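You operate a simulated robot arm through the tools that you are given. There is no shell and no other tool.

You run a simulated two-armed robot. Do the job below in one go: nothing can be reset, and whatever is moved stays where it is left.

TASK
Switch off, print the slip, slide it into the grey holder and stow the plug.
Fine: one slip; down in the slot; the CAR plug goes to the CAR holder once the battery switch is off; the clips stay.
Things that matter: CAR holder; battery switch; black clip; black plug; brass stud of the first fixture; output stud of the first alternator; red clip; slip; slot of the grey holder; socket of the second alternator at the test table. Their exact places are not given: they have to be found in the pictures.

Only the result counts: the job must be done as asked and must still hold three seconds after the hand-in. Knocking over, shifting, dropping, spilling or breaking anything else fails it.

THE ROBOT
Two 7-joint arms with two-finger parallel grippers on one trunk, on a base that moves. Base frame: it is fixed to the floor where the robot stands at the start and does not move with it; the origin is under the middle of the robot, x ahead of it, y to its left, z up. Lengths are in cm, angles in rad, forces in N, time in s.
The left shoulder is at the start at [3, 11.9, 111], the right one opposite. With the tool pointing down near the work surface each hand reaches from about 20 to 66 cm from the robot's upright axis, wherever it stands, measured 20 degrees to its own side. Places, roughly: CAR holder [70, 20, 80]; battery switch [40, 0, 80]; brass stud of the first fixture [40, 40, 80]; output stud of the first alternator [50, 40, 100]; slot of the grey holder [50, 30, 80]; socket of the second alternator at the test table [50, 70, 100]. Payload 3.43 kg a hand.
The tool frame of a hand sits at the grasp point between the pads (the TCP): z along the fingers, y along the line on which they close. The tips reach 3 cm beyond it. Largest opening 9.4 cm; finger width 2.8, thickness 1; the body of the gripper, 5 by 9.6 cm, starts 5.5 cm behind the TCP.
Orientation is told as [roll, pitch, yaw] about the base's x, y, z axes, in that order, counted from this pose: with the fingers straight down and closing along the base's y, the tool's x points along the base's -x, its y along +y and its z along -z.

THE INTERFACE
- The arms move only by the tool nudge_tool. It takes "left_commands", "right_commands" or both (then of equal length, played together; a hand with none holds still); each is a list that holds one entry, the list of rows, each a list of 7 numbers: the shift along the base's x, y, z in units of 400 mm (1.0 is 400 mm), then the turn, a rotation vector about the base's x, y, z in units of 45 degrees (1.0 is 45 degrees), then the opening, from 0 (shut) to 1 (fully open). In form: [[[tx, ty, tz, wx, wy, wz, grip], ...]]. A call has 1 to 20 rows; each row is the pose to reach, as a shift and turn from the pose commanded when the call began. A call with a number of a shift or a turn outside -1 to 1 is refused whole. Rows are played at 5 a second. More than 5 cm and 0.15 rad between two rows, or a gripper value outside its range, and nothing of the call is played. A pose out of reach is approached as far as the arm can. The call stops where the force on the tool passes 40 N (or 10 N more than at its start, if that is more) or the arm is blocked; 0.2 s more then pass. The fingers move at their own pace (about 7.2 cm/s each) and stop on an object; they squeeze with about 25 N. The grip force told is the motor's: it shows also when the fingers shut on nothing. Time passes only in rows, and 0.2 s behind the last, so rows that repeat a pose let the fingers close. The reply holds the time, the measured pose of the TCP, the force on the tool along the base axes, the opening and the grip force, in the units named above and with some noise, with the torque about the TCP (base axes, N m) and any sound that the robot's microphone picked up.
- Cameras (640 x 400 px; columns grow to the right, rows downward): "scene" is now at [2.94, 2.77, 180.47]; the picture's right is [0.42, -0.91, 0.00], its down [-0.78, -0.36, -0.50] and it looks along [0.46, 0.21, -0.86] (base axes); focal length 264 px, centre (320, 200). "left" rides on the left gripper at [7.6, -1.4, -10.3] in its tool frame; the picture's right is [0.18, 0.98, 0.00], its down [-0.75, 0.14, -0.64] and it looks along [-0.63, 0.12, 0.77] (tool axes); focal length 243 px, centre (320, 200). "right" rides on the right gripper at [7.6, 1.4, -10.3] in its tool frame; the picture's right is [-0.18, 0.98, 0.00], its down [-0.75, -0.14, -0.64] and it looks along [-0.63, -0.12, 0.77] (tool axes); focal length 243 px, centre (320, 200).
- camera(camera): a new picture of that camera. It takes no simulated time.
- move_column(by): moves the trunk up (or, below 0, down) by that many cm; the arms and the scene camera ride with it, the base frame stays. It gives what a move gives, with no picture.
- drive_base(legs): drives the robot by 1 to 6 legs, each [ahead, turn to the left] in cm and rad, along the robot's own axes; the way and the turn of a leg run together, so that a leg with both is an arc; at most 150 cm and 3.142 rad a leg. The arms and the cameras ride along, it lands a little off, and it stops where it bumps. It gives what a move gives.
- turn_head(pan, tilt): turns the head with the scene camera to pan (to the left, within 2.496 rad either way) and tilt (down, from -0.506 to 1.204), counted from straight ahead of the robot. It gives what a move gives.
- locate(camera, pixels): there is no depth. For up to 12 entries [column, row, z] of the newest picture of that camera ("zoom" is the newest enlarged one), the place [x, y] in the base frame at which the ray of that pixel passes the height z, good to about 0.2 cm. It takes no simulated time.
- enlarge(camera, box): a new picture of the part [left, top, right, bottom] of that camera's present view, enlarged. It takes no simulated time.
- close_job(): hands the job in; it is judged then, once.

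Leave the grippers open and the arms clear of the work at the hand-in unless told otherwise.

The tools are called as a command line: name --argument value ..., lists and objects as JSON in quotes. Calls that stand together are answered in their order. nudge_tool: Moves the arms, as the interface text tells. Its arguments: {"type":"object","properties":{"left_commands":{"type":"array","items":{"type":"array","items":{"type":"array","items":{"type":"number"}}}},"right_commands":{"type":"array","items":{"type":"array","items":{"type":"array","items":{"type":"number"}}}}},"required":[]} The other tools are called the same way: move_column (by) moves the trunk up or down; drive_base (legs) drives the base; turn_head (pan, tilt) turns the head that bears the scene camera; camera (camera) takes a picture; locate (camera, pixels) gives the place at which the rays of pixels pass given heights; enlarge (camera, box) takes an enlarged picture of a part of a camera's view; close_job () hands the job in.

At the start:

```text
time: 0.0
left_ee_pos: [30.58, 30.25, 131.34]
left_orientation: [0.001, 0.0, 0.0]
left_wrist_force: [-1.6, 0.3, -0.8]
left_wrist_torque: [0.01, 0.01, -0.01]
left_grip_width: 9.42
left_grip_force: 0.1
right_ee_pos: [36.27, -2.6, 124.85]
right_orientation: [0.0, 0.002, 0.001]
right_wrist_force: [0.8, -0.9, 0.2]
right_wrist_torque: [-0.01, 0.01, -0.01]
right_grip_width: 9.4
right_grip_force: 0.1
trunk travel left (down, up): [-37.5, 3.5]
robot x, y, heading: [0.2, 0.22, 0.003]
head pan, tilt (commanded): [0.435, 1.042]
```

scene: 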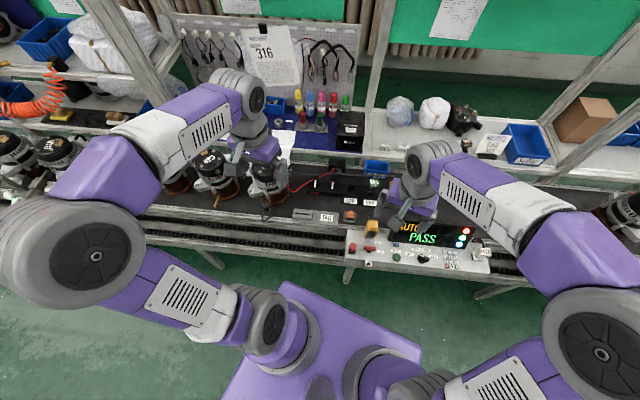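
right: 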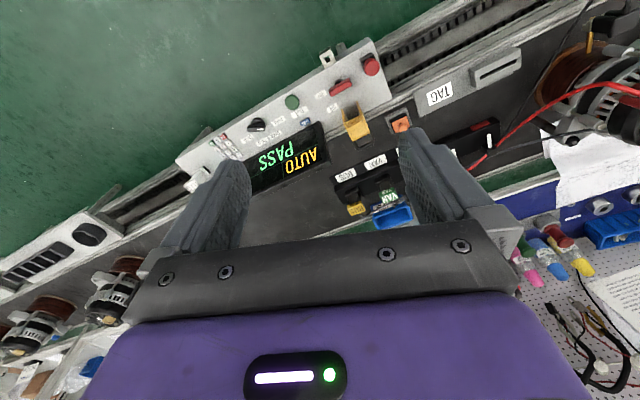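
left: 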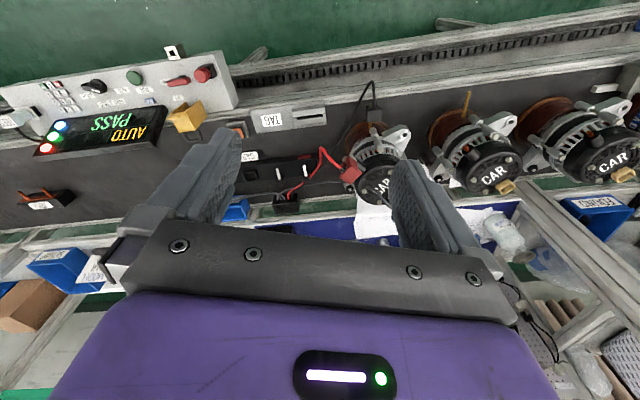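

I see a test bench with a control panel ("AUTO PASS"), alternators, and a "TAG" slot. I'll start by taking enlarged views to understand the scene.

enlarge --camera "scene" --box '[160, 80, 520, 305]'

enlarge --camera "right" --box '[160, 20, 560, 270]'

enlarge --camera "left" --box '[0, 40, 320, 240]'

enlarge --camera "left" --box '[220, 60, 540, 260]'

```text
1.78 times, centred on (340, 192) of scene
```

zoom: 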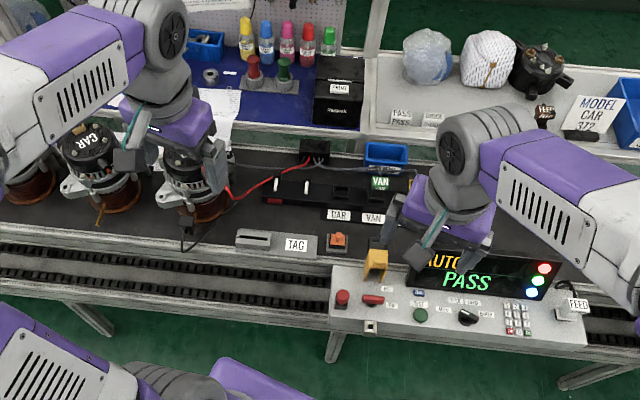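

```text
1.60 times, centred on (360, 145) of right
```

zoom: 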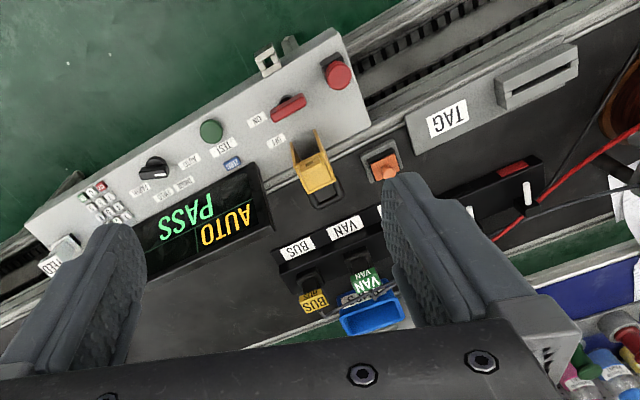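

```text
2.00 times, centred on (160, 140) of left
```

zoom: 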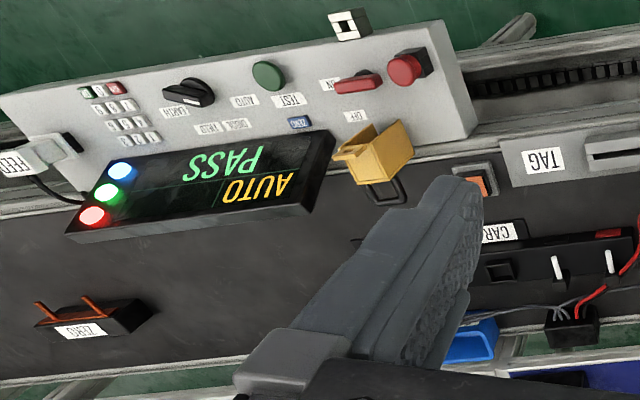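

```text
2.00 times, centred on (380, 160) of left
```

zoom: 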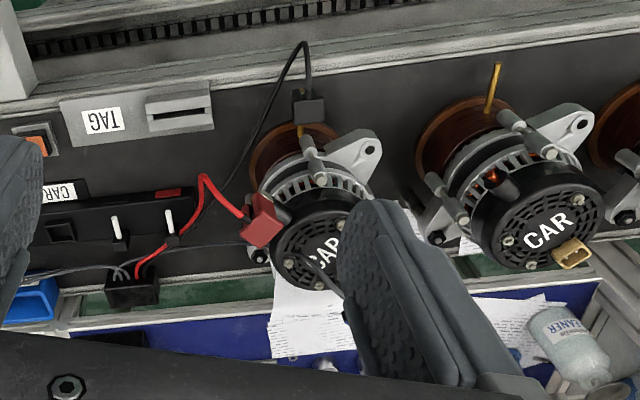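

I see the panel with a red lever "ON/OFF", a yellow flip cover, an orange button next to the TAG holder, and a black box "PRINT…" at the back. I'll zoom in further on these details.

enlarge --camera "scene" --box '[340, 215, 500, 315]'

enlarge --camera "scene" --box '[280, 90, 440, 190]'

enlarge --camera "scene" --box '[280, 160, 408, 240]'

enlarge --camera "left" --box '[120, 60, 248, 140]'

enlarge --camera "right" --box '[300, 80, 460, 180]'

enlarge --camera "scene" --box '[160, 10, 368, 140]'

```text
4.00 times, centred on (420, 265) of scene
```

zoom: 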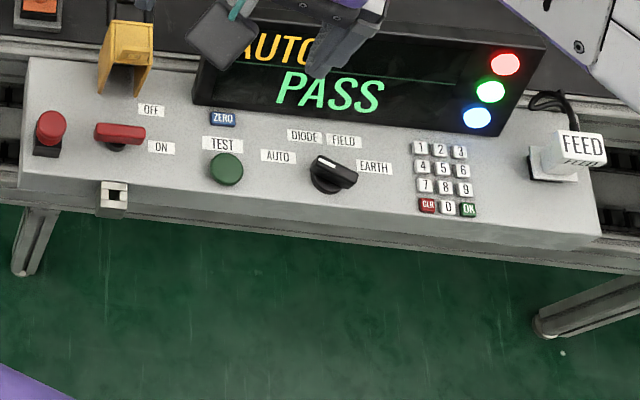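

```text
4.00 times, centred on (360, 140) of scene
```

zoom: 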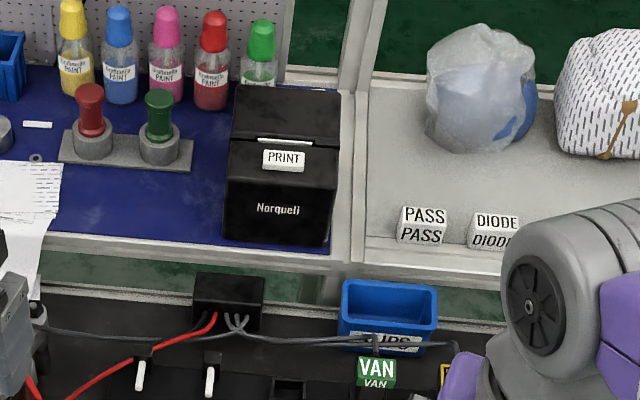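

```text
5.00 times, centred on (344, 200) of scene
```

zoom: 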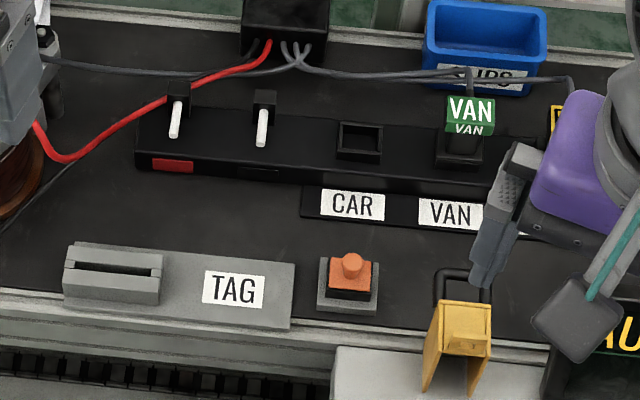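

```text
5.00 times, centred on (184, 100) of left
```

zoom: 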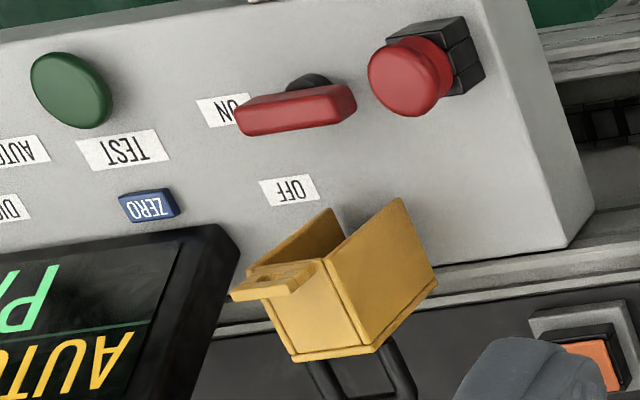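

```text
4.00 times, centred on (380, 130) of right
```

zoom: 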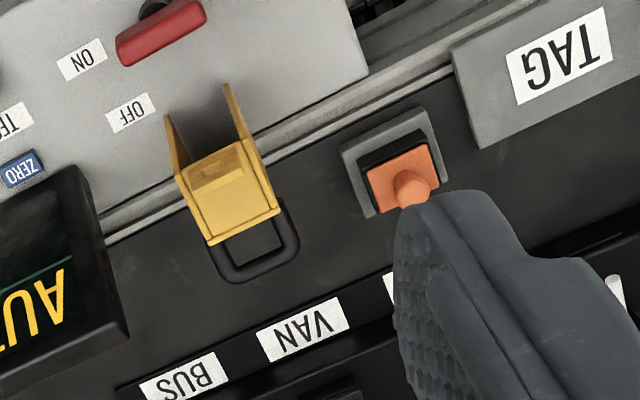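

```text
3.08 times, centred on (264, 75) of scene
```

zoom: 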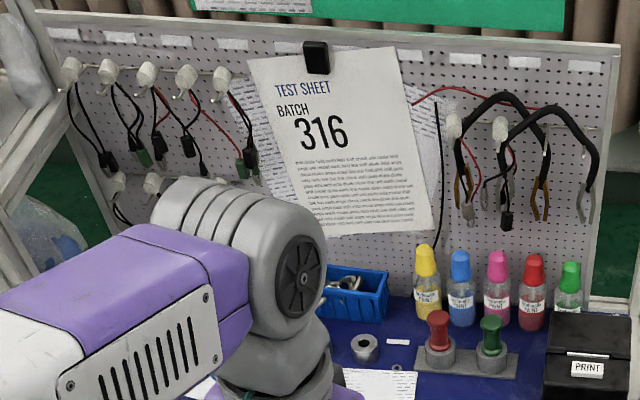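

The printer (black box, PRINT key at scene ≈(351,130)) is on the rear shelf. The red lever is the ON/OFF switch. The arms hide much, so I'll move the right arm to the right and the left arm further left, to see the alternators and the panel.

nudge_tool --left_commands '[[[0, 0.1, 0, 0, 0, 0, 1], [0, 0.2, 0, 0, 0, 0, 1], [0, 0.3, 0, 0, 0, 0, 1], [0, 0.4, 0, 0, 0, 0, 1], [0, 0.4, 0, 0, 0, 0, 1], [0, 0.4, 0, 0, 0, 0, 1], [0, 0.4, 0, 0, 0, 0, 1]]]' --right_commands '[[[0, -0.1, 0, 0, 0, 0, 1], [0, -0.2, 0, 0, 0, 0, 1], [0, -0.3, 0, 0, 0, 0, 1], [0, -0.4, 0, 0, 0, 0, 1], [0, -0.5, 0, 0, 0, 0, 1], [0, -0.6, 0, 0, 0, 0, 1], [0, -0.7, 0, 0, 0, 0, 1]]]'

camera --camera "scene"

camera --camera "left"

camera --camera "right"

```text
time: 1.6
left_ee_pos: [30.62, 45.99, 131.28]
left_orientation: [0.0, -0.001, 0.0]
left_wrist_force: [-0.3, 0.2, -0.4]
left_wrist_torque: [-0.01, 0.01, 0.0]
left_grip_width: 9.38
left_grip_force: 0.1
right_ee_pos: [35.94, -30.8, 124.97]
right_orientation: [-0.001, -0.001, 0.001]
right_wrist_force: [0.3, -0.4, 0.1]
right_wrist_torque: [0.01, 0.01, -0.03]
right_grip_width: 9.4
right_grip_force: 0.0
trunk travel left (down, up): [-37.5, 3.5]
robot x, y, heading: [-0.1, -0.19, 0.001]
head pan, tilt (commanded): [0.435, 1.042]
```

```text
taken
```

scene: 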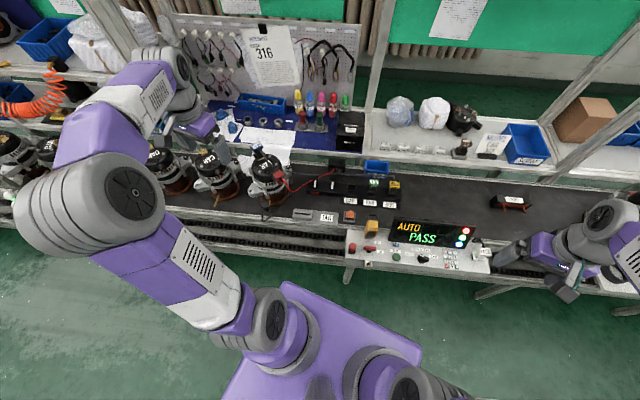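

```text
taken
```

left: 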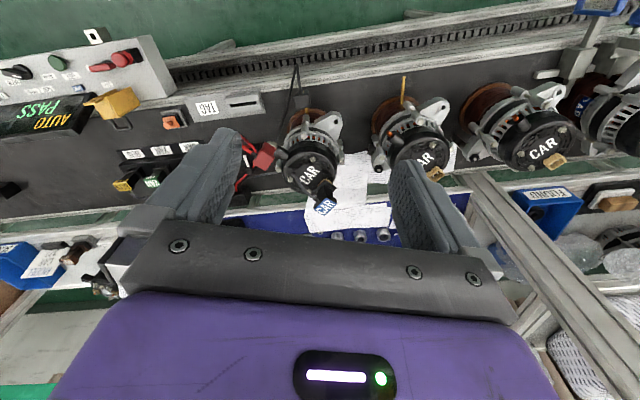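

```text
taken
```

right: 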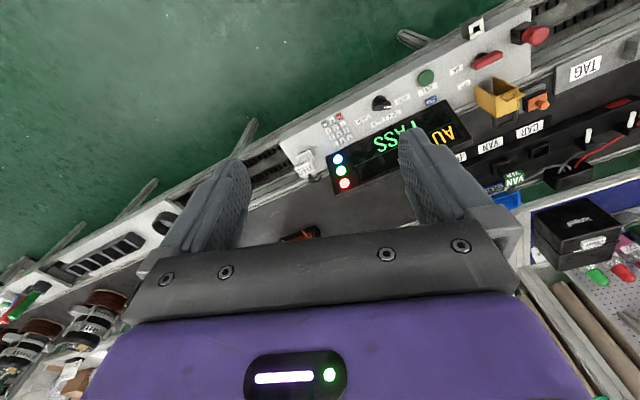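

Now the first alternator is seen with a labelled CAR plug at left-camera ≈(325,200). I'll zoom in on it and on the station.

enlarge --camera "left" --box '[230, 60, 390, 240]'

enlarge --camera "scene" --box '[190, 120, 350, 220]'

enlarge --camera "scene" --box '[300, 150, 460, 250]'

enlarge --camera "left" --box '[360, 60, 520, 200]'

enlarge --camera "scene" --box '[330, 200, 510, 290]'

```text
2.22 times, centred on (310, 150) of left
```

zoom: 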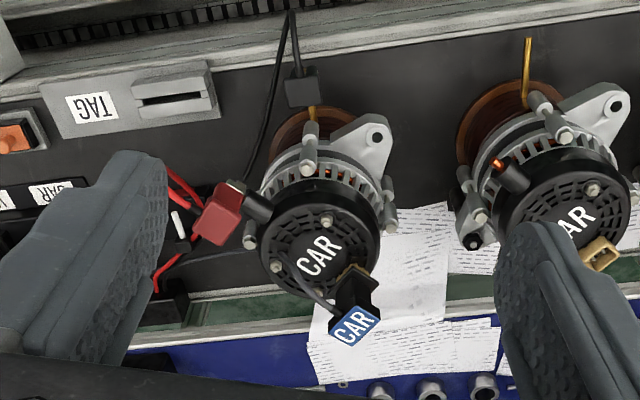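

```text
4.00 times, centred on (270, 170) of scene
```

zoom: 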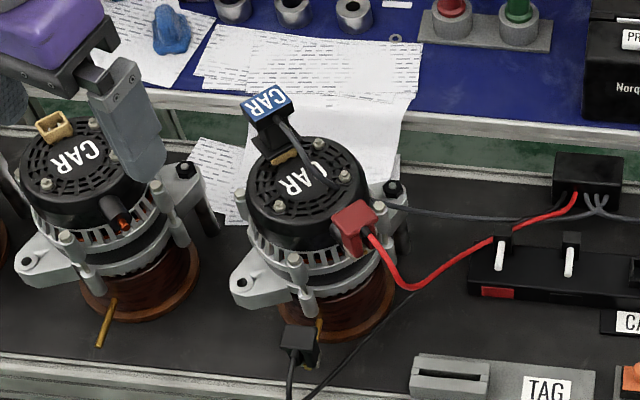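

```text
4.00 times, centred on (380, 200) of scene
```

zoom: 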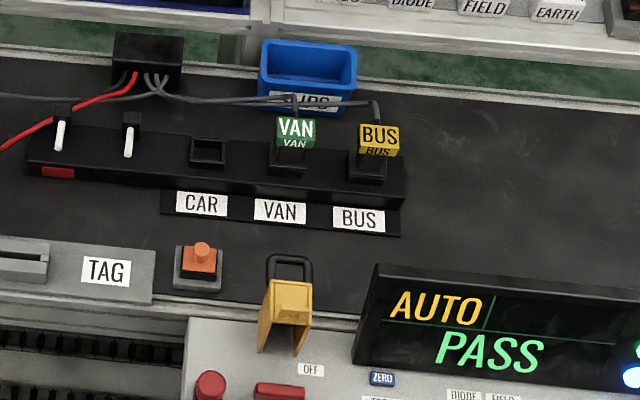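

```text
2.86 times, centred on (440, 130) of left
```

zoom: 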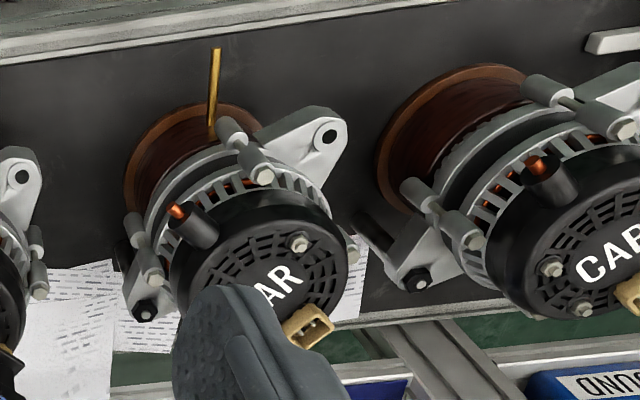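

```text
3.56 times, centred on (420, 245) of scene
```

zoom: 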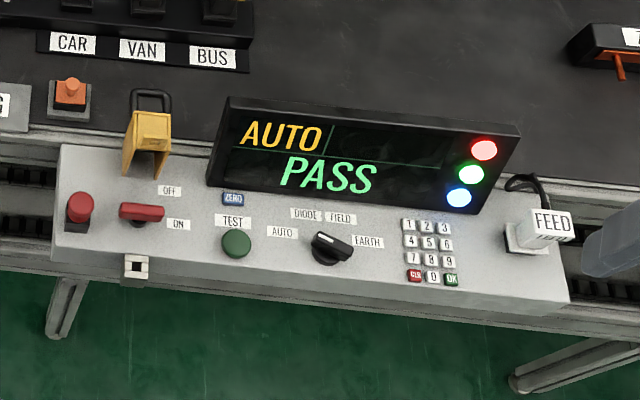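

The newest zoom shows the panel: red bar handle at zoom (140,212), ON (178,224), OFF (170,190), green TEST, FEED key, lamps. I'll locate those at several heights to triangulate, and likewise in the other cameras.

locate --camera "zoom" --pixels '[[140, 212, 80], [140, 212, 90], [178, 224, 80], [178, 224, 90], [170, 190, 80], [170, 190, 90], [72, 95, 80], [72, 95, 90], [62, 147, 80], [570, 275, 80], [55, 258, 80], [148, 120, 85]]'

locate --camera "left" --pixels '[[98, 67, 80], [98, 67, 90], [174, 121, 80], [174, 121, 90], [208, 108, 80], [208, 108, 90], [243, 101, 80], [243, 101, 90], [325, 207, 90], [325, 207, 105], [303, 100, 80], [303, 100, 95]]'

locate --camera "scene" --pixels '[[303, 212, 80], [303, 212, 90], [327, 216, 80], [327, 216, 90], [351, 199, 80], [351, 199, 90], [268, 146, 90], [268, 146, 105], [264, 210, 80], [264, 210, 95], [352, 188, 80], [352, 188, 90]]'

```text
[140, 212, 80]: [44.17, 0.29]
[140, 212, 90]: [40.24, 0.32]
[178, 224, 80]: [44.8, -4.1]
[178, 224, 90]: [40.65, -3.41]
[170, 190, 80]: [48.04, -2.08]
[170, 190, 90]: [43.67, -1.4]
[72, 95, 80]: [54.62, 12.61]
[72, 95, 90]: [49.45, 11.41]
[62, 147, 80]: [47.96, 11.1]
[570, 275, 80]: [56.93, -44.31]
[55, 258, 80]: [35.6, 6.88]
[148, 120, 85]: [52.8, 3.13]
```

```text
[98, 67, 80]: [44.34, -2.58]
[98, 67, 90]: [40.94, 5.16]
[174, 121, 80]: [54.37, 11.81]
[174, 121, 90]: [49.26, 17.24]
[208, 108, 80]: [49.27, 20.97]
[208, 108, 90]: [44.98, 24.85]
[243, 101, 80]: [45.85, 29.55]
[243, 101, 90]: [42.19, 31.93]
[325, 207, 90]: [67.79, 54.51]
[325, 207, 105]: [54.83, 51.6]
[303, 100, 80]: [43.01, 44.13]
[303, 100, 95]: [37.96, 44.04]
```

```text
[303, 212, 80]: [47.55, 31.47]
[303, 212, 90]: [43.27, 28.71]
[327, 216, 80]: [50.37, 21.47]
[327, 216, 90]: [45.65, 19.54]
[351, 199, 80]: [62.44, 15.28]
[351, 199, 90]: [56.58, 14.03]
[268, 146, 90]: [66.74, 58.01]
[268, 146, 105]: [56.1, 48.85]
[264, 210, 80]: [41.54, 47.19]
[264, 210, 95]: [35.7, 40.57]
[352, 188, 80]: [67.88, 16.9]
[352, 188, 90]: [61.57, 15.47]
```

By triangulation the red bar handle lies near (42.8, 0.3, 83.7), matching the battery switch hint. Enlarging it heavily in all three views to learn how it moves.

enlarge --camera "right" --box '[440, 20, 568, 100]'

enlarge --camera "left" --box '[66, 30, 162, 90]'

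enlarge --camera "scene" --box '[340, 215, 420, 265]'

```text
5.00 times, centred on (504, 60) of right
```

zoom: 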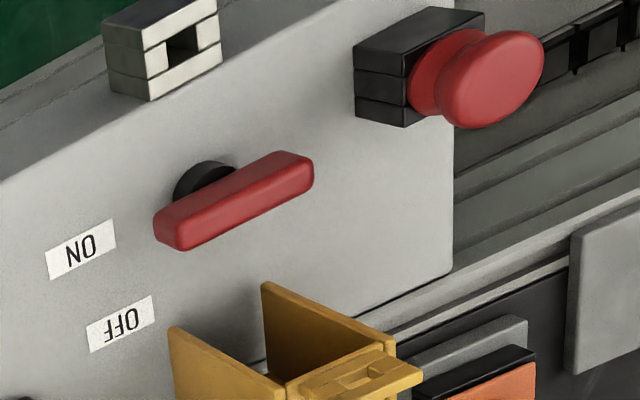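

```text
6.67 times, centred on (114, 60) of left
```

zoom: 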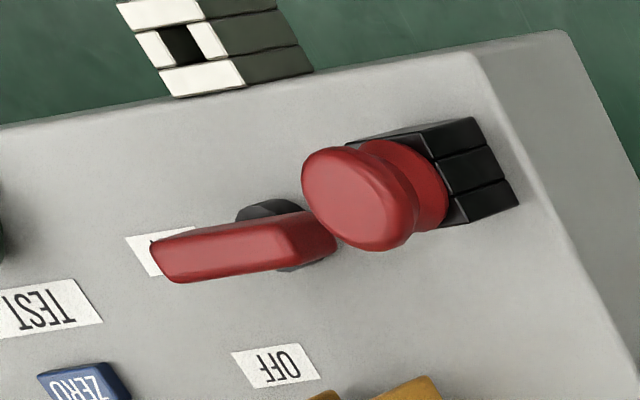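

```text
8.00 times, centred on (380, 240) of scene
```

zoom: 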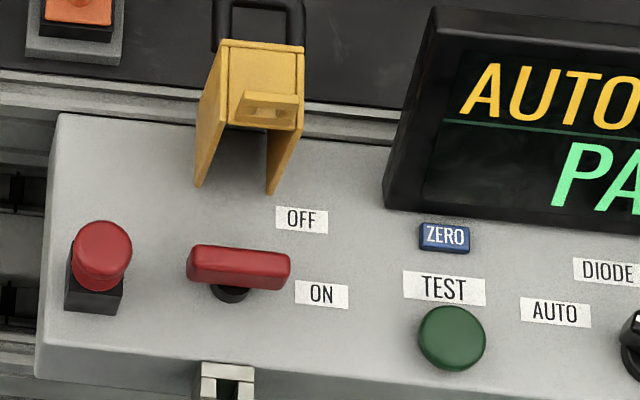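

The handle is a red bar on a round black hub; ON sits off its right end, OFF is up to the right – so it appears to be a rotary handle. Next I look at the printer in the right camera and scene for triangulation, plus the ON/OFF labels and the bar ends.

enlarge --camera "right" --box '[512, 180, 640, 260]'

locate --camera "zoom" --pixels '[[320, 200, 95], [320, 200, 105]]'

enlarge --camera "scene" --box '[310, 100, 390, 150]'

```text
5.00 times, centred on (576, 220) of right
```

zoom: 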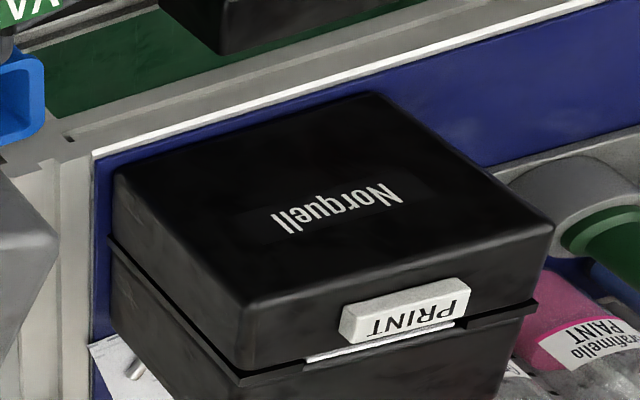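

```text
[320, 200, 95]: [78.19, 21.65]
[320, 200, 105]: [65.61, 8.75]
```

```text
8.00 times, centred on (350, 125) of scene
```

zoom: 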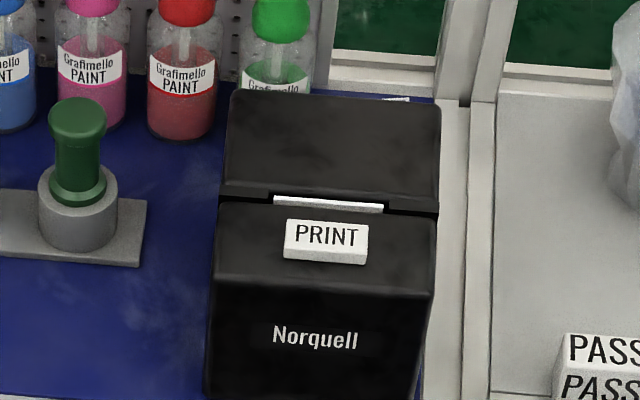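

I locate the PRINT key in both cameras: scene (350.9,130) and right (593,243), plus the slit and label positions.

locate --camera "scene" --pixels '[[350.9, 130, 95], [350.9, 130, 105], [350.9, 130, 110], [369.5, 248.6, 83.7], [376.3, 248.8, 83.7], [363.7, 248.1, 83.7], [380.1, 251.9, 81], [377.7, 242.4, 81], [351.1, 125.6, 105], [308.9, 207, 83]]'

locate --camera "right" --pixels '[[593, 243, 95], [593, 243, 105], [593, 243, 110], [484.7, 61.2, 80], [484.7, 61.2, 84], [456.2, 69.7, 80], [456.2, 69.7, 82], [464.2, 84.6, 80], [464.2, 84.6, 82], [474, 66, 83.7], [500, 52, 83.7]]'

locate --camera "left" --pixels '[[91, 68.5, 83.7], [111.5, 66, 83.7], [101, 67, 82], [101, 67, 84], [110.6, 84.9, 80], [110.6, 84.9, 82]]'

```text
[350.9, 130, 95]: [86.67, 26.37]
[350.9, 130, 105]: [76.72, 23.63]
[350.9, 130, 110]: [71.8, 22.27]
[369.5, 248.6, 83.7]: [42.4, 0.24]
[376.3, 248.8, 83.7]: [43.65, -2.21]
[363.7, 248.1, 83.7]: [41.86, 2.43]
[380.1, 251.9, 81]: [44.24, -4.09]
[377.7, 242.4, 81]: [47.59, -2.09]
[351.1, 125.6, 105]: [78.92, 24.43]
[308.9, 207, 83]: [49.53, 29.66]
```

```text
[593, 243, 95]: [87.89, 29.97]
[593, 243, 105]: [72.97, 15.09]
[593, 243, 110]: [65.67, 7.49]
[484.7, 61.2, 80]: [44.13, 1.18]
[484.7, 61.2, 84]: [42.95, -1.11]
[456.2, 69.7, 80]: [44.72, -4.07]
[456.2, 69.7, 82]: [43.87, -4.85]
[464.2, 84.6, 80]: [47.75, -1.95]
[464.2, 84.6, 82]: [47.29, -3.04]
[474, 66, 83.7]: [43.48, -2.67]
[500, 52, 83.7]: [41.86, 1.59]
```

```text
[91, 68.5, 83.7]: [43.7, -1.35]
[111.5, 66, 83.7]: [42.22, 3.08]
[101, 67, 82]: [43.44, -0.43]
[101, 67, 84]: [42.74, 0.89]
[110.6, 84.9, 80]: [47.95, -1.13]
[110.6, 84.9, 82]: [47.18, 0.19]
```

Printer's PRINT key comes out near (84, 25.6, 98), the panel surface at about z 80. The printer lies beyond reach from here, so I'll have to drive. I tilt the head down to see base and bench clearance.

turn_head --pan 0.2 --tilt 1.204

camera --camera "scene"

```text
time: 2.4
left_ee_pos: [30.65, 46.16, 131.43]
left_orientation: [0.0, 0.001, 0.0]
left_wrist_force: [-0.1, -0.1, 0.0]
left_wrist_torque: [-0.02, -0.01, 0.0]
left_grip_width: 9.38
left_grip_force: 0.0
right_ee_pos: [35.94, -30.49, 124.85]
right_orientation: [-0.001, 0.001, -0.002]
right_wrist_force: [-0.6, 0.2, 0.0]
right_wrist_torque: [0.03, -0.02, 0.02]
right_grip_width: 9.4
right_grip_force: 0.2
trunk travel left (down, up): [-37.5, 3.5]
robot x, y, heading: [0.21, -0.44, -0.002]
head pan, tilt (commanded): [0.201, 1.201]
```

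```text
taken
```

scene: 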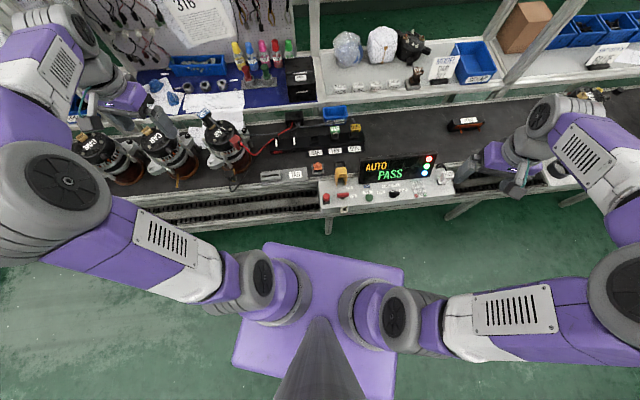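

The purple base plate's front corners are at (268,243) and (404,268); the bench front edge runs near row 225. I locate these and the bench legs at some heights.

locate --camera "scene" --pixels '[[268, 243, 20], [268, 243, 30], [268, 243, 40], [404, 268, 20], [404, 268, 30], [233, 365, 30], [327, 233, 0], [447, 220, 0], [322, 211, 75], [200, 225, 75], [456, 190, 75]]'

enlarge --camera "scene" --box '[180, 160, 500, 360]'

```text
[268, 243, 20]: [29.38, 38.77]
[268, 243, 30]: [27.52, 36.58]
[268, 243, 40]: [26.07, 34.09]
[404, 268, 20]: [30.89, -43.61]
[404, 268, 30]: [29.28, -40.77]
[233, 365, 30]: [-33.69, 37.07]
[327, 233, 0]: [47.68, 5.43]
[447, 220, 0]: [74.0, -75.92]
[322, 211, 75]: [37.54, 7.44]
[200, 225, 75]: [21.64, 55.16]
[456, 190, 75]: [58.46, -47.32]
```

```text
2.00 times, centred on (340, 260) of scene
```

zoom: 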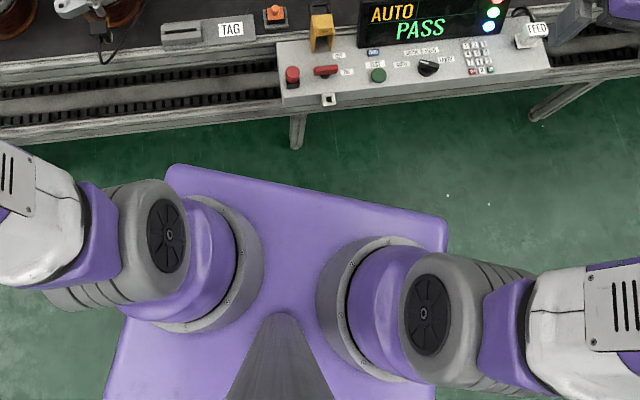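

I'll lower the column slightly to find out whether the purple plate belongs to the fixed base or to the moving torso (it decides driving clearance).

move_column --by -6

camera --camera "scene"

```text
time: 3.4
left_ee_pos: [30.61, 46.02, 125.42]
left_orientation: [0.0, 0.0, -0.002]
left_wrist_force: [-0.5, -0.2, 0.4]
left_wrist_torque: [0.0, 0.01, 0.01]
left_grip_width: 9.42
left_grip_force: 0.0
right_ee_pos: [35.88, -30.69, 118.85]
right_orientation: [-0.001, 0.0, 0.001]
right_wrist_force: [0.2, -0.3, -0.4]
right_wrist_torque: [0.0, -0.02, 0.03]
right_grip_width: 9.39
right_grip_force: 0.1
trunk travel left (down, up): [-31.5, 9.5]
robot x, y, heading: [-0.24, 0.07, 0.001]
head pan, tilt (commanded): [0.201, 1.201]
```

```text
taken
```

scene: 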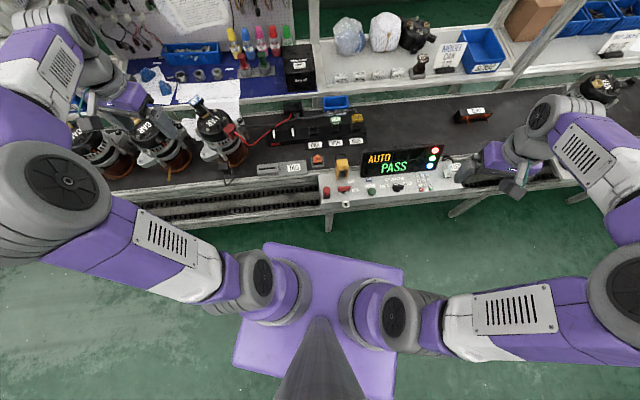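

The plate stays at the same pixels, so it is the torso top and moves with the column; the base below is hidden. I'll turn the right hand so its camera looks back at the robot's foot and the bench's underside, to judge how far I can drive in.

nudge_tool --right_commands '[[[-0.06, -0.06, 0, 0, 0, 0.14, 1], [-0.12, -0.12, 0, 0, 0, 0.28, 1], [-0.18, -0.18, 0, 0, 0, 0.42, 1], [-0.24, -0.24, 0, 0, 0, 0.56, 1], [-0.3, -0.3, 0, 0, 0, 0.7, 1], [-0.36, -0.36, 0, 0, 0, 0.84, 1], [-0.42, -0.42, 0, 0, 0, 1.0, 1]]]'

nudge_tool --right_commands '[[[0, 0, 0, 0, 0, 0.16, 1], [0, 0, 0, 0, 0, 0.32, 1], [0, 0, 0, 0, 0, 0.48, 1], [0, 0, 0, 0, 0, 0.64, 1], [0, 0, 0, 0, 0, 0.8, 1], [0, 0, 0, 0, 0, 0.96, 1]]]'

camera --camera "right"

```text
time: 5.0
left_ee_pos: [30.73, 45.87, 125.38]
left_orientation: [0.0, 0.001, -0.001]
left_wrist_force: [0.3, -0.4, -0.5]
left_wrist_torque: [0.01, 0.01, 0.02]
left_grip_width: 9.42
left_grip_force: 0.1
right_ee_pos: [19.22, -47.59, 119.09]
right_orientation: [0.0, 0.0, 0.789]
right_wrist_force: [-0.1, 0.7, 0.5]
right_wrist_torque: [0.0, 0.03, 0.02]
right_grip_width: 9.42
right_grip_force: 0.0
trunk travel left (down, up): [-31.5, 9.5]
robot x, y, heading: [-0.1, 0.05, 0.003]
head pan, tilt (commanded): [0.201, 1.201]
```

```text
time: 6.4
left_ee_pos: [30.64, 46.08, 125.41]
left_orientation: [0.001, 0.001, 0.0]
left_wrist_force: [-0.1, -0.2, -0.6]
left_wrist_torque: [0.0, -0.01, -0.03]
left_grip_width: 9.43
left_grip_force: 0.1
right_ee_pos: [19.16, -47.31, 118.9]
right_orientation: [-0.002, 0.0, 1.54]
right_wrist_force: [-0.1, -0.1, 0.5]
right_wrist_torque: [-0.01, -0.02, -0.01]
right_grip_width: 9.41
right_grip_force: 0.1
trunk travel left (down, up): [-31.5, 9.5]
robot x, y, heading: [0.2, 0.11, 0.001]
head pan, tilt (commanded): [0.201, 1.201]
```

```text
taken
```

right: 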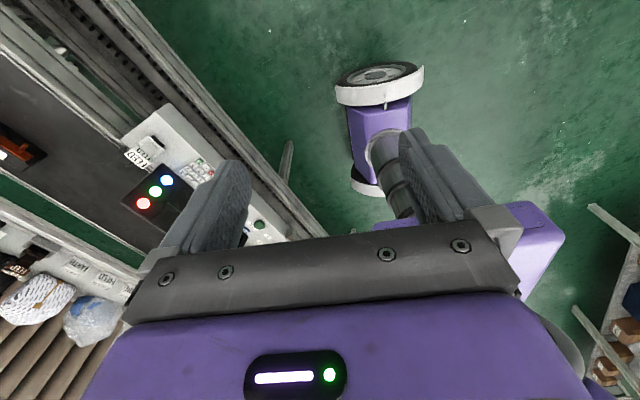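

The base is a slim body between two wheels (right camera: wheel at (380,85), the other at (365,185)). I zoom in to measure its fore-aft size.

enlarge --camera "right" --box '[260, 40, 500, 240]'

locate --camera "right" --pixels '[[335, 95, 0], [335, 95, 10], [424, 80, 10], [424, 100, 0], [350, 185, 10], [350, 185, 0], [349, 110, 20], [410, 105, 20], [281, 170, 0], [290, 145, 0], [330, 235, 75]]'

```text
2.00 times, centred on (380, 140) of right
```

zoom: 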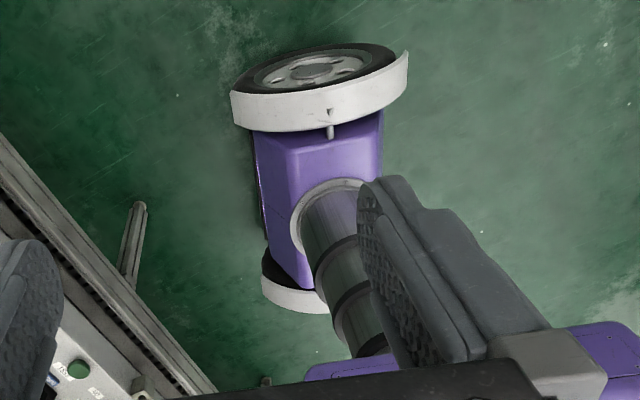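

```text
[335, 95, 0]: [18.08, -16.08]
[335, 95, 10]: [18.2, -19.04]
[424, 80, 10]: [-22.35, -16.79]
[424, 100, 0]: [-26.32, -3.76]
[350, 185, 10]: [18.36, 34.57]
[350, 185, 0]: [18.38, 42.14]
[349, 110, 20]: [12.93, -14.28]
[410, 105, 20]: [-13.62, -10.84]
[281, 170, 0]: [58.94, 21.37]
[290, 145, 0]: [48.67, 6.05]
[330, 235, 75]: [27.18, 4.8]
```

The base is slim (wheels about ±20 cm fore-aft, slim body and column), so I can later drive well in under the bench edge. First the battery switch from here with the right hand. I bring the right hand back over the bench, undoing the turn.

nudge_tool --right_commands '[[[0.06, 0.06, 0, 0, 0, -0.14, 1], [0.12, 0.12, 0, 0, 0, -0.28, 1], [0.18, 0.18, 0, 0, 0, -0.42, 1], [0.24, 0.24, 0, 0, 0, -0.56, 1], [0.3, 0.3, 0, 0, 0, -0.7, 1], [0.36, 0.36, 0, 0, 0, -0.84, 1], [0.42, 0.42, 0, 0, 0, -1.0, 1]]]'

nudge_tool --right_commands '[[[0, 0.08, 0, 0, 0, -0.14, 1], [0, 0.16, 0, 0, 0, -0.28, 1], [0, 0.24, 0, 0, 0, -0.42, 1], [0, 0.32, 0, 0, 0, -0.56, 1], [0, 0.4, 0, 0, 0, -0.7, 1], [0, 0.48, 0, 0, 0, -0.84, 1], [0, 0.56, 0, 0, 0, -1.0, 1]]]'

nudge_tool --right_commands '[[[0.01, 0.02, 0, 0, 0, -0.14, 1], [0.02, 0.04, 0, 0, 0, -0.28, 1], [0.03, 0.06, 0, 0, 0, -0.42, 1], [0.04, 0.08, 0, 0, 0, -0.56, 1], [0.05, 0.1, 0, 0, 0, -0.7, 1], [0.06, 0.12, 0, 0, 0, -0.84, 1], [0.07, 0.14, 0, 0, 0, -1.0, 1]]]'

camera --camera "right"

```text
time: 8.0
left_ee_pos: [30.69, 46.07, 125.34]
left_orientation: [0.0, 0.0, -0.001]
left_wrist_force: [0.3, 0.8, -0.9]
left_wrist_torque: [-0.01, -0.01, -0.02]
left_grip_width: 9.41
left_grip_force: 0.1
right_ee_pos: [35.92, -30.59, 119.04]
right_orientation: [0.0, 0.0, 0.752]
right_wrist_force: [0.1, -0.1, 0.4]
right_wrist_torque: [0.0, 0.01, 0.01]
right_grip_width: 9.39
right_grip_force: 0.1
trunk travel left (down, up): [-31.5, 9.5]
robot x, y, heading: [0.16, -0.28, 0.001]
head pan, tilt (commanded): [0.201, 1.201]
```

```text
time: 9.6
left_ee_pos: [30.68, 46.15, 125.26]
left_orientation: [0.001, 0.0, -0.001]
left_wrist_force: [0.1, 0.1, -0.2]
left_wrist_torque: [-0.03, -0.02, 0.0]
left_grip_width: 9.41
left_grip_force: 0.1
right_ee_pos: [35.88, -8.12, 119.04]
right_orientation: [-0.003, -0.001, -0.03]
right_wrist_force: [0.6, 0.1, -0.1]
right_wrist_torque: [-0.01, -0.01, 0.02]
right_grip_width: 9.41
right_grip_force: 0.0
trunk travel left (down, up): [-31.5, 9.5]
robot x, y, heading: [0.16, -0.09, -0.0]
head pan, tilt (commanded): [0.201, 1.201]
```

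```text
time: 11.2
left_ee_pos: [30.68, 46.0, 125.34]
left_orientation: [0.0, 0.0, 0.0]
left_wrist_force: [0.2, 0.6, 1.0]
left_wrist_torque: [0.0, 0.01, -0.02]
left_grip_width: 9.4
left_grip_force: 0.1
right_ee_pos: [38.65, -2.55, 118.8]
right_orientation: [0.001, -0.001, -0.819]
right_wrist_force: [0.5, 0.0, 0.0]
right_wrist_torque: [0.02, -0.01, -0.03]
right_grip_width: 9.41
right_grip_force: 0.1
trunk travel left (down, up): [-31.5, 9.5]
robot x, y, heading: [0.15, -0.07, -0.007]
head pan, tilt (commanded): [0.201, 1.201]
```

```text
taken
```

right: 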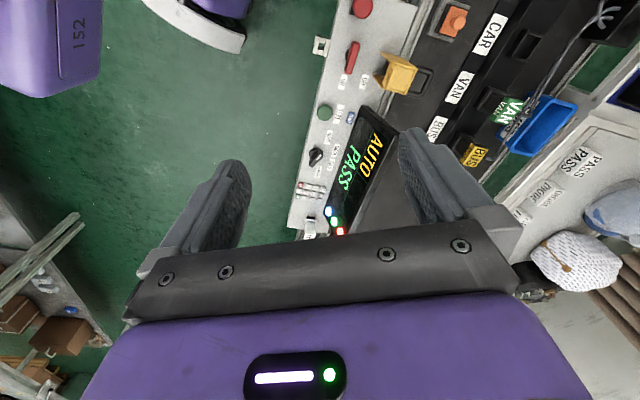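

Yaw is now −0.82; I need about −1.22. The bar appears at right camera (352,58). I check its location from this view at z=82.7 and take another scene picture.

enlarge --camera "right" --box '[300, 0, 428, 80]'

locate --camera "right" --pixels '[[352, 57, 80], [352, 57, 83], [362, 8, 83], [395, 72, 80], [395, 72, 86], [388, 57, 80], [412, 58, 86]]'

enlarge --camera "scene" --box '[310, 150, 390, 200]'

```text
5.00 times, centred on (364, 40) of right
```

zoom: 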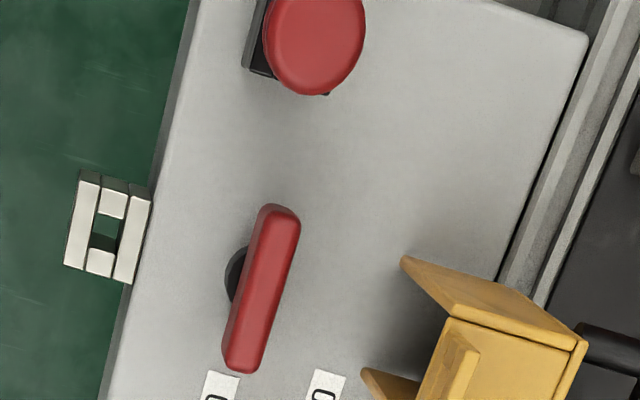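

```text
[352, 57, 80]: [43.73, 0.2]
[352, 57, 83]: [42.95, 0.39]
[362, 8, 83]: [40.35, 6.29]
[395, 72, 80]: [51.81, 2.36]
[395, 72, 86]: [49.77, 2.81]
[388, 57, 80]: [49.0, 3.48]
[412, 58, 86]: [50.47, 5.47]
```

```text
8.00 times, centred on (350, 175) of scene
```

zoom: 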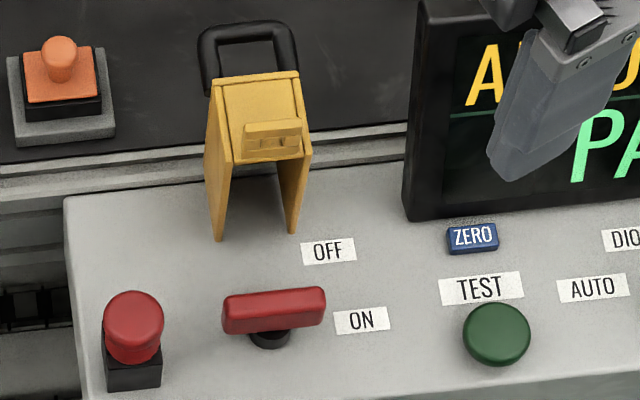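

Bar centre again (43.0, 0.3). Before descending I check the height of the yellow guard: scene (347.1,159) vs right (417,69), and also the lower front corner.

locate --camera "scene" --pixels '[[347.1, 159, 82], [347.1, 159, 90], [336.9, 179.9, 80], [336.9, 179.9, 85], [346.5, 178.8, 80], [346.5, 178.8, 85], [344.2, 188.8, 83], [326.6, 190, 84]]'

locate --camera "right" --pixels '[[417, 69, 82], [417, 69, 90], [380, 52, 80], [380, 52, 85], [372.6, 74.6, 80], [372.6, 74.6, 85], [356, 42.4, 83], [348.4, 73, 83], [352.2, 58, 83]]'

```text
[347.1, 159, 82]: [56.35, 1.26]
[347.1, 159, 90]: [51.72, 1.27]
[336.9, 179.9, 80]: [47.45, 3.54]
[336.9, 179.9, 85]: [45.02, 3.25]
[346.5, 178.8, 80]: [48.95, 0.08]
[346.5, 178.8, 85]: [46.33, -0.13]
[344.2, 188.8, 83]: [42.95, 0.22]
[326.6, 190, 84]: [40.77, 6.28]
```

```text
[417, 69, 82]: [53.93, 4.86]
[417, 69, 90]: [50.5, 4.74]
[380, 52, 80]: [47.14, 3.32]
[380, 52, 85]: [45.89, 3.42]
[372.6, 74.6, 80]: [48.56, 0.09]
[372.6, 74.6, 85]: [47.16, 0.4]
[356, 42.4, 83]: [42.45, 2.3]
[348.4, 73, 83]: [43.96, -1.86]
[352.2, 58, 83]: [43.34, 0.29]
```

Bar direction is −70° (bench yaw ≈ 20°), pivot (43.1, 0.27). I rotate the right hand so it closes across the bar, narrow the opening to ~4 cm and go to z≈92 above it.

nudge_tool --right_commands '[[[0.02, 0.01, -0.1, 0, 0, -0.08, 0.42], [0.04, 0.02, -0.2, 0, 0, -0.16, 0.42], [0.06, 0.03, -0.3, 0, 0, -0.24, 0.42], [0.08, 0.05, -0.4, 0, 0, -0.32, 0.42], [0.1, 0.06, -0.5, 0, 0, -0.4, 0.42], [0.111, 0.07, -0.6, 0, 0, -0.48, 0.42], [0.111, 0.07, -0.67, 0, 0, -0.513, 0.42], [0.111, 0.07, -0.67, 0, 0, -0.513, 0.42]]]'

camera --camera "right"

enlarge --camera "scene" --box '[300, 140, 428, 220]'

```text
time: 13.0
left_ee_pos: [30.67, 46.0, 125.41]
left_orientation: [0.001, -0.001, -0.001]
left_wrist_force: [-0.2, -0.3, -0.6]
left_wrist_torque: [-0.03, 0.03, 0.04]
left_grip_width: 9.39
left_grip_force: 0.0
right_ee_pos: [43.22, -0.08, 92.02]
right_orientation: [0.002, 0.0, -1.219]
right_wrist_force: [0.4, 0.5, 0.4]
right_wrist_torque: [0.01, 0.02, -0.02]
right_grip_width: 3.97
right_grip_force: 0.0
trunk travel left (down, up): [-31.5, 9.5]
robot x, y, heading: [0.03, -0.26, -0.002]
head pan, tilt (commanded): [0.201, 1.201]
```

```text
taken
```

right: 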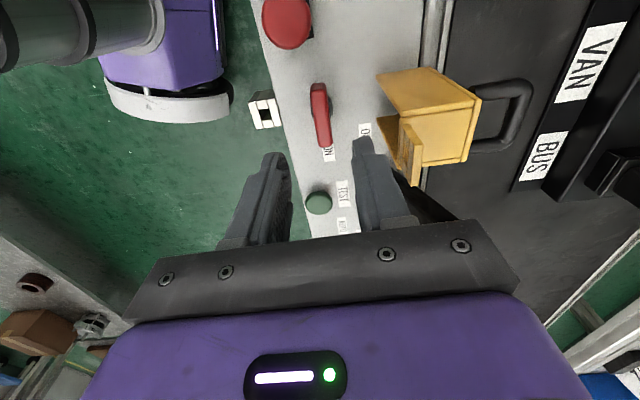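

```text
5.00 times, centred on (364, 180) of scene
```

zoom: 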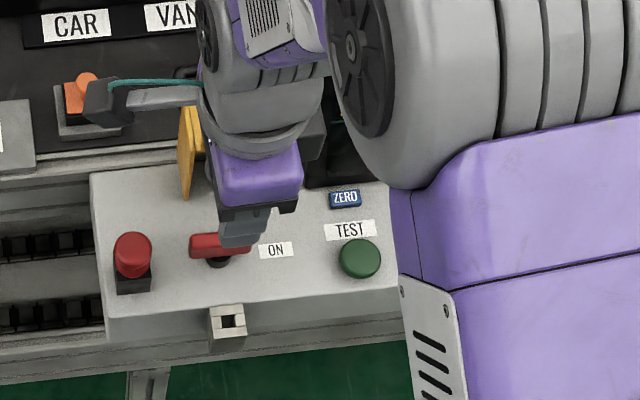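

The bar appears at (321,117) in the right view, exactly where a point below the TCP should be (320,119), so alignment is good. I descend 7 cm to put the tips at about z 82 beside the bar.

nudge_tool --right_commands '[[[0, 0.003, -0.05, 0, 0, 0, 0.42], [0, 0.005, -0.1, 0, 0, 0, 0.42], [0, 0.005, -0.14, 0, 0, 0, 0.42], [0, 0.005, -0.175, 0, 0, 0, 0.42], [0, 0.005, -0.175, 0, 0, 0, 0.42]]]'

enlarge --camera "right" --box '[224, 60, 416, 180]'

enlarge --camera "scene" --box '[310, 160, 390, 210]'

```text
time: 14.0
left_ee_pos: [30.52, 45.97, 125.35]
left_orientation: [0.0, 0.002, -0.001]
left_wrist_force: [0.1, -0.2, -0.5]
left_wrist_torque: [0.0, 0.03, 0.01]
left_grip_width: 9.39
left_grip_force: 0.0
right_ee_pos: [43.3, 0.17, 85.93]
right_orientation: [0.007, 0.003, -1.222]
right_wrist_force: [-9.3, -3.1, 17.3]
right_wrist_torque: [0.41, -1.35, -0.06]
right_grip_width: 3.93
right_grip_force: 0.0
trunk travel left (down, up): [-31.5, 9.5]
robot x, y, heading: [0.17, -0.18, -0.001]
head pan, tilt (commanded): [0.201, 1.201]
stopped in row 4 (right hand): the force on the tool passed its limit at 50 N (the readings are from after the stop); the commanded pose is now the measured one
```

```text
3.33 times, centred on (320, 120) of right
```

zoom: 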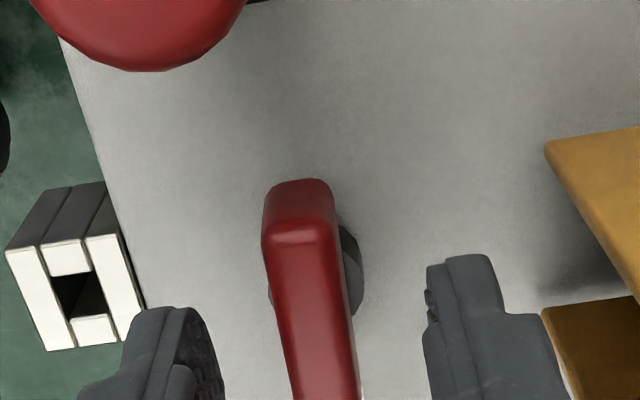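

```text
8.00 times, centred on (350, 185) of scene
```

zoom: 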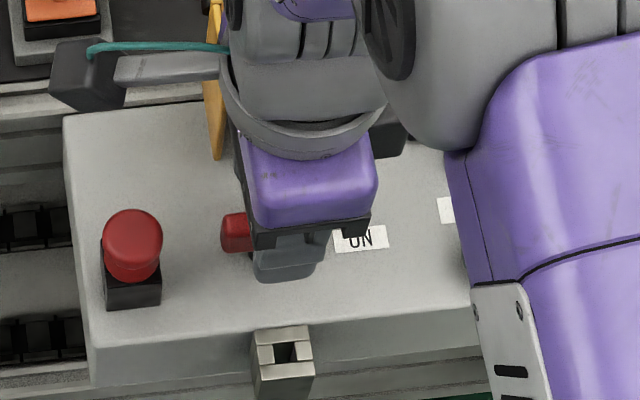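

The stop came from the gripper body's front edge (about 5.9 cm above the TCP, 4.8 cm ahead) touching something near z≈92 – the yellow guard's top. I raise straight up and inspect whether the guard changed.

nudge_tool --right_commands '[[[-0.01, -0.003, 0.05, 0, 0, 0, 0.42], [-0.03, -0.01, 0.12, 0, 0, 0, 0.42], [-0.05, -0.02, 0.22, 0, 0, 0, 0.42], [-0.05, -0.02, 0.34, 0, 0, 0, 0.42], [-0.05, -0.1, 0.44, 0, 0, 0, 0.42], [-0.05, -0.2, 0.5, 0, 0, 0, 0.42], [-0.05, -0.3, 0.5, 0, 0, 0, 0.42]]]'

enlarge --camera "scene" --box '[310, 150, 390, 200]'

enlarge --camera "left" --box '[0, 20, 192, 140]'

```text
refused: row 5 steps farther than a row can; nothing moved
```

```text
8.00 times, centred on (350, 175) of scene
```

zoom: 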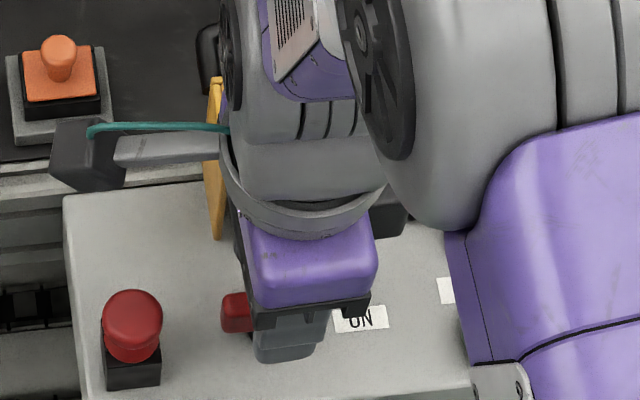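

```text
3.33 times, centred on (96, 80) of left
```

zoom: 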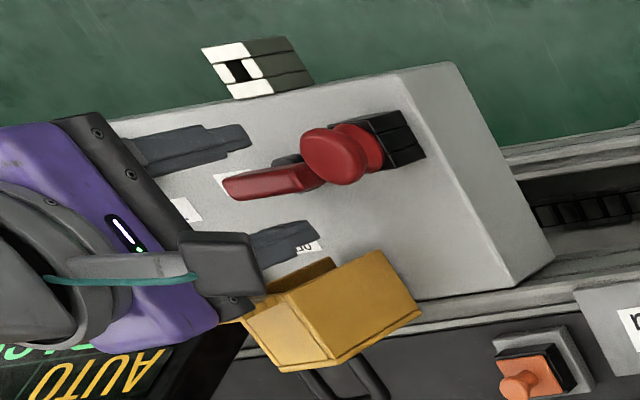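

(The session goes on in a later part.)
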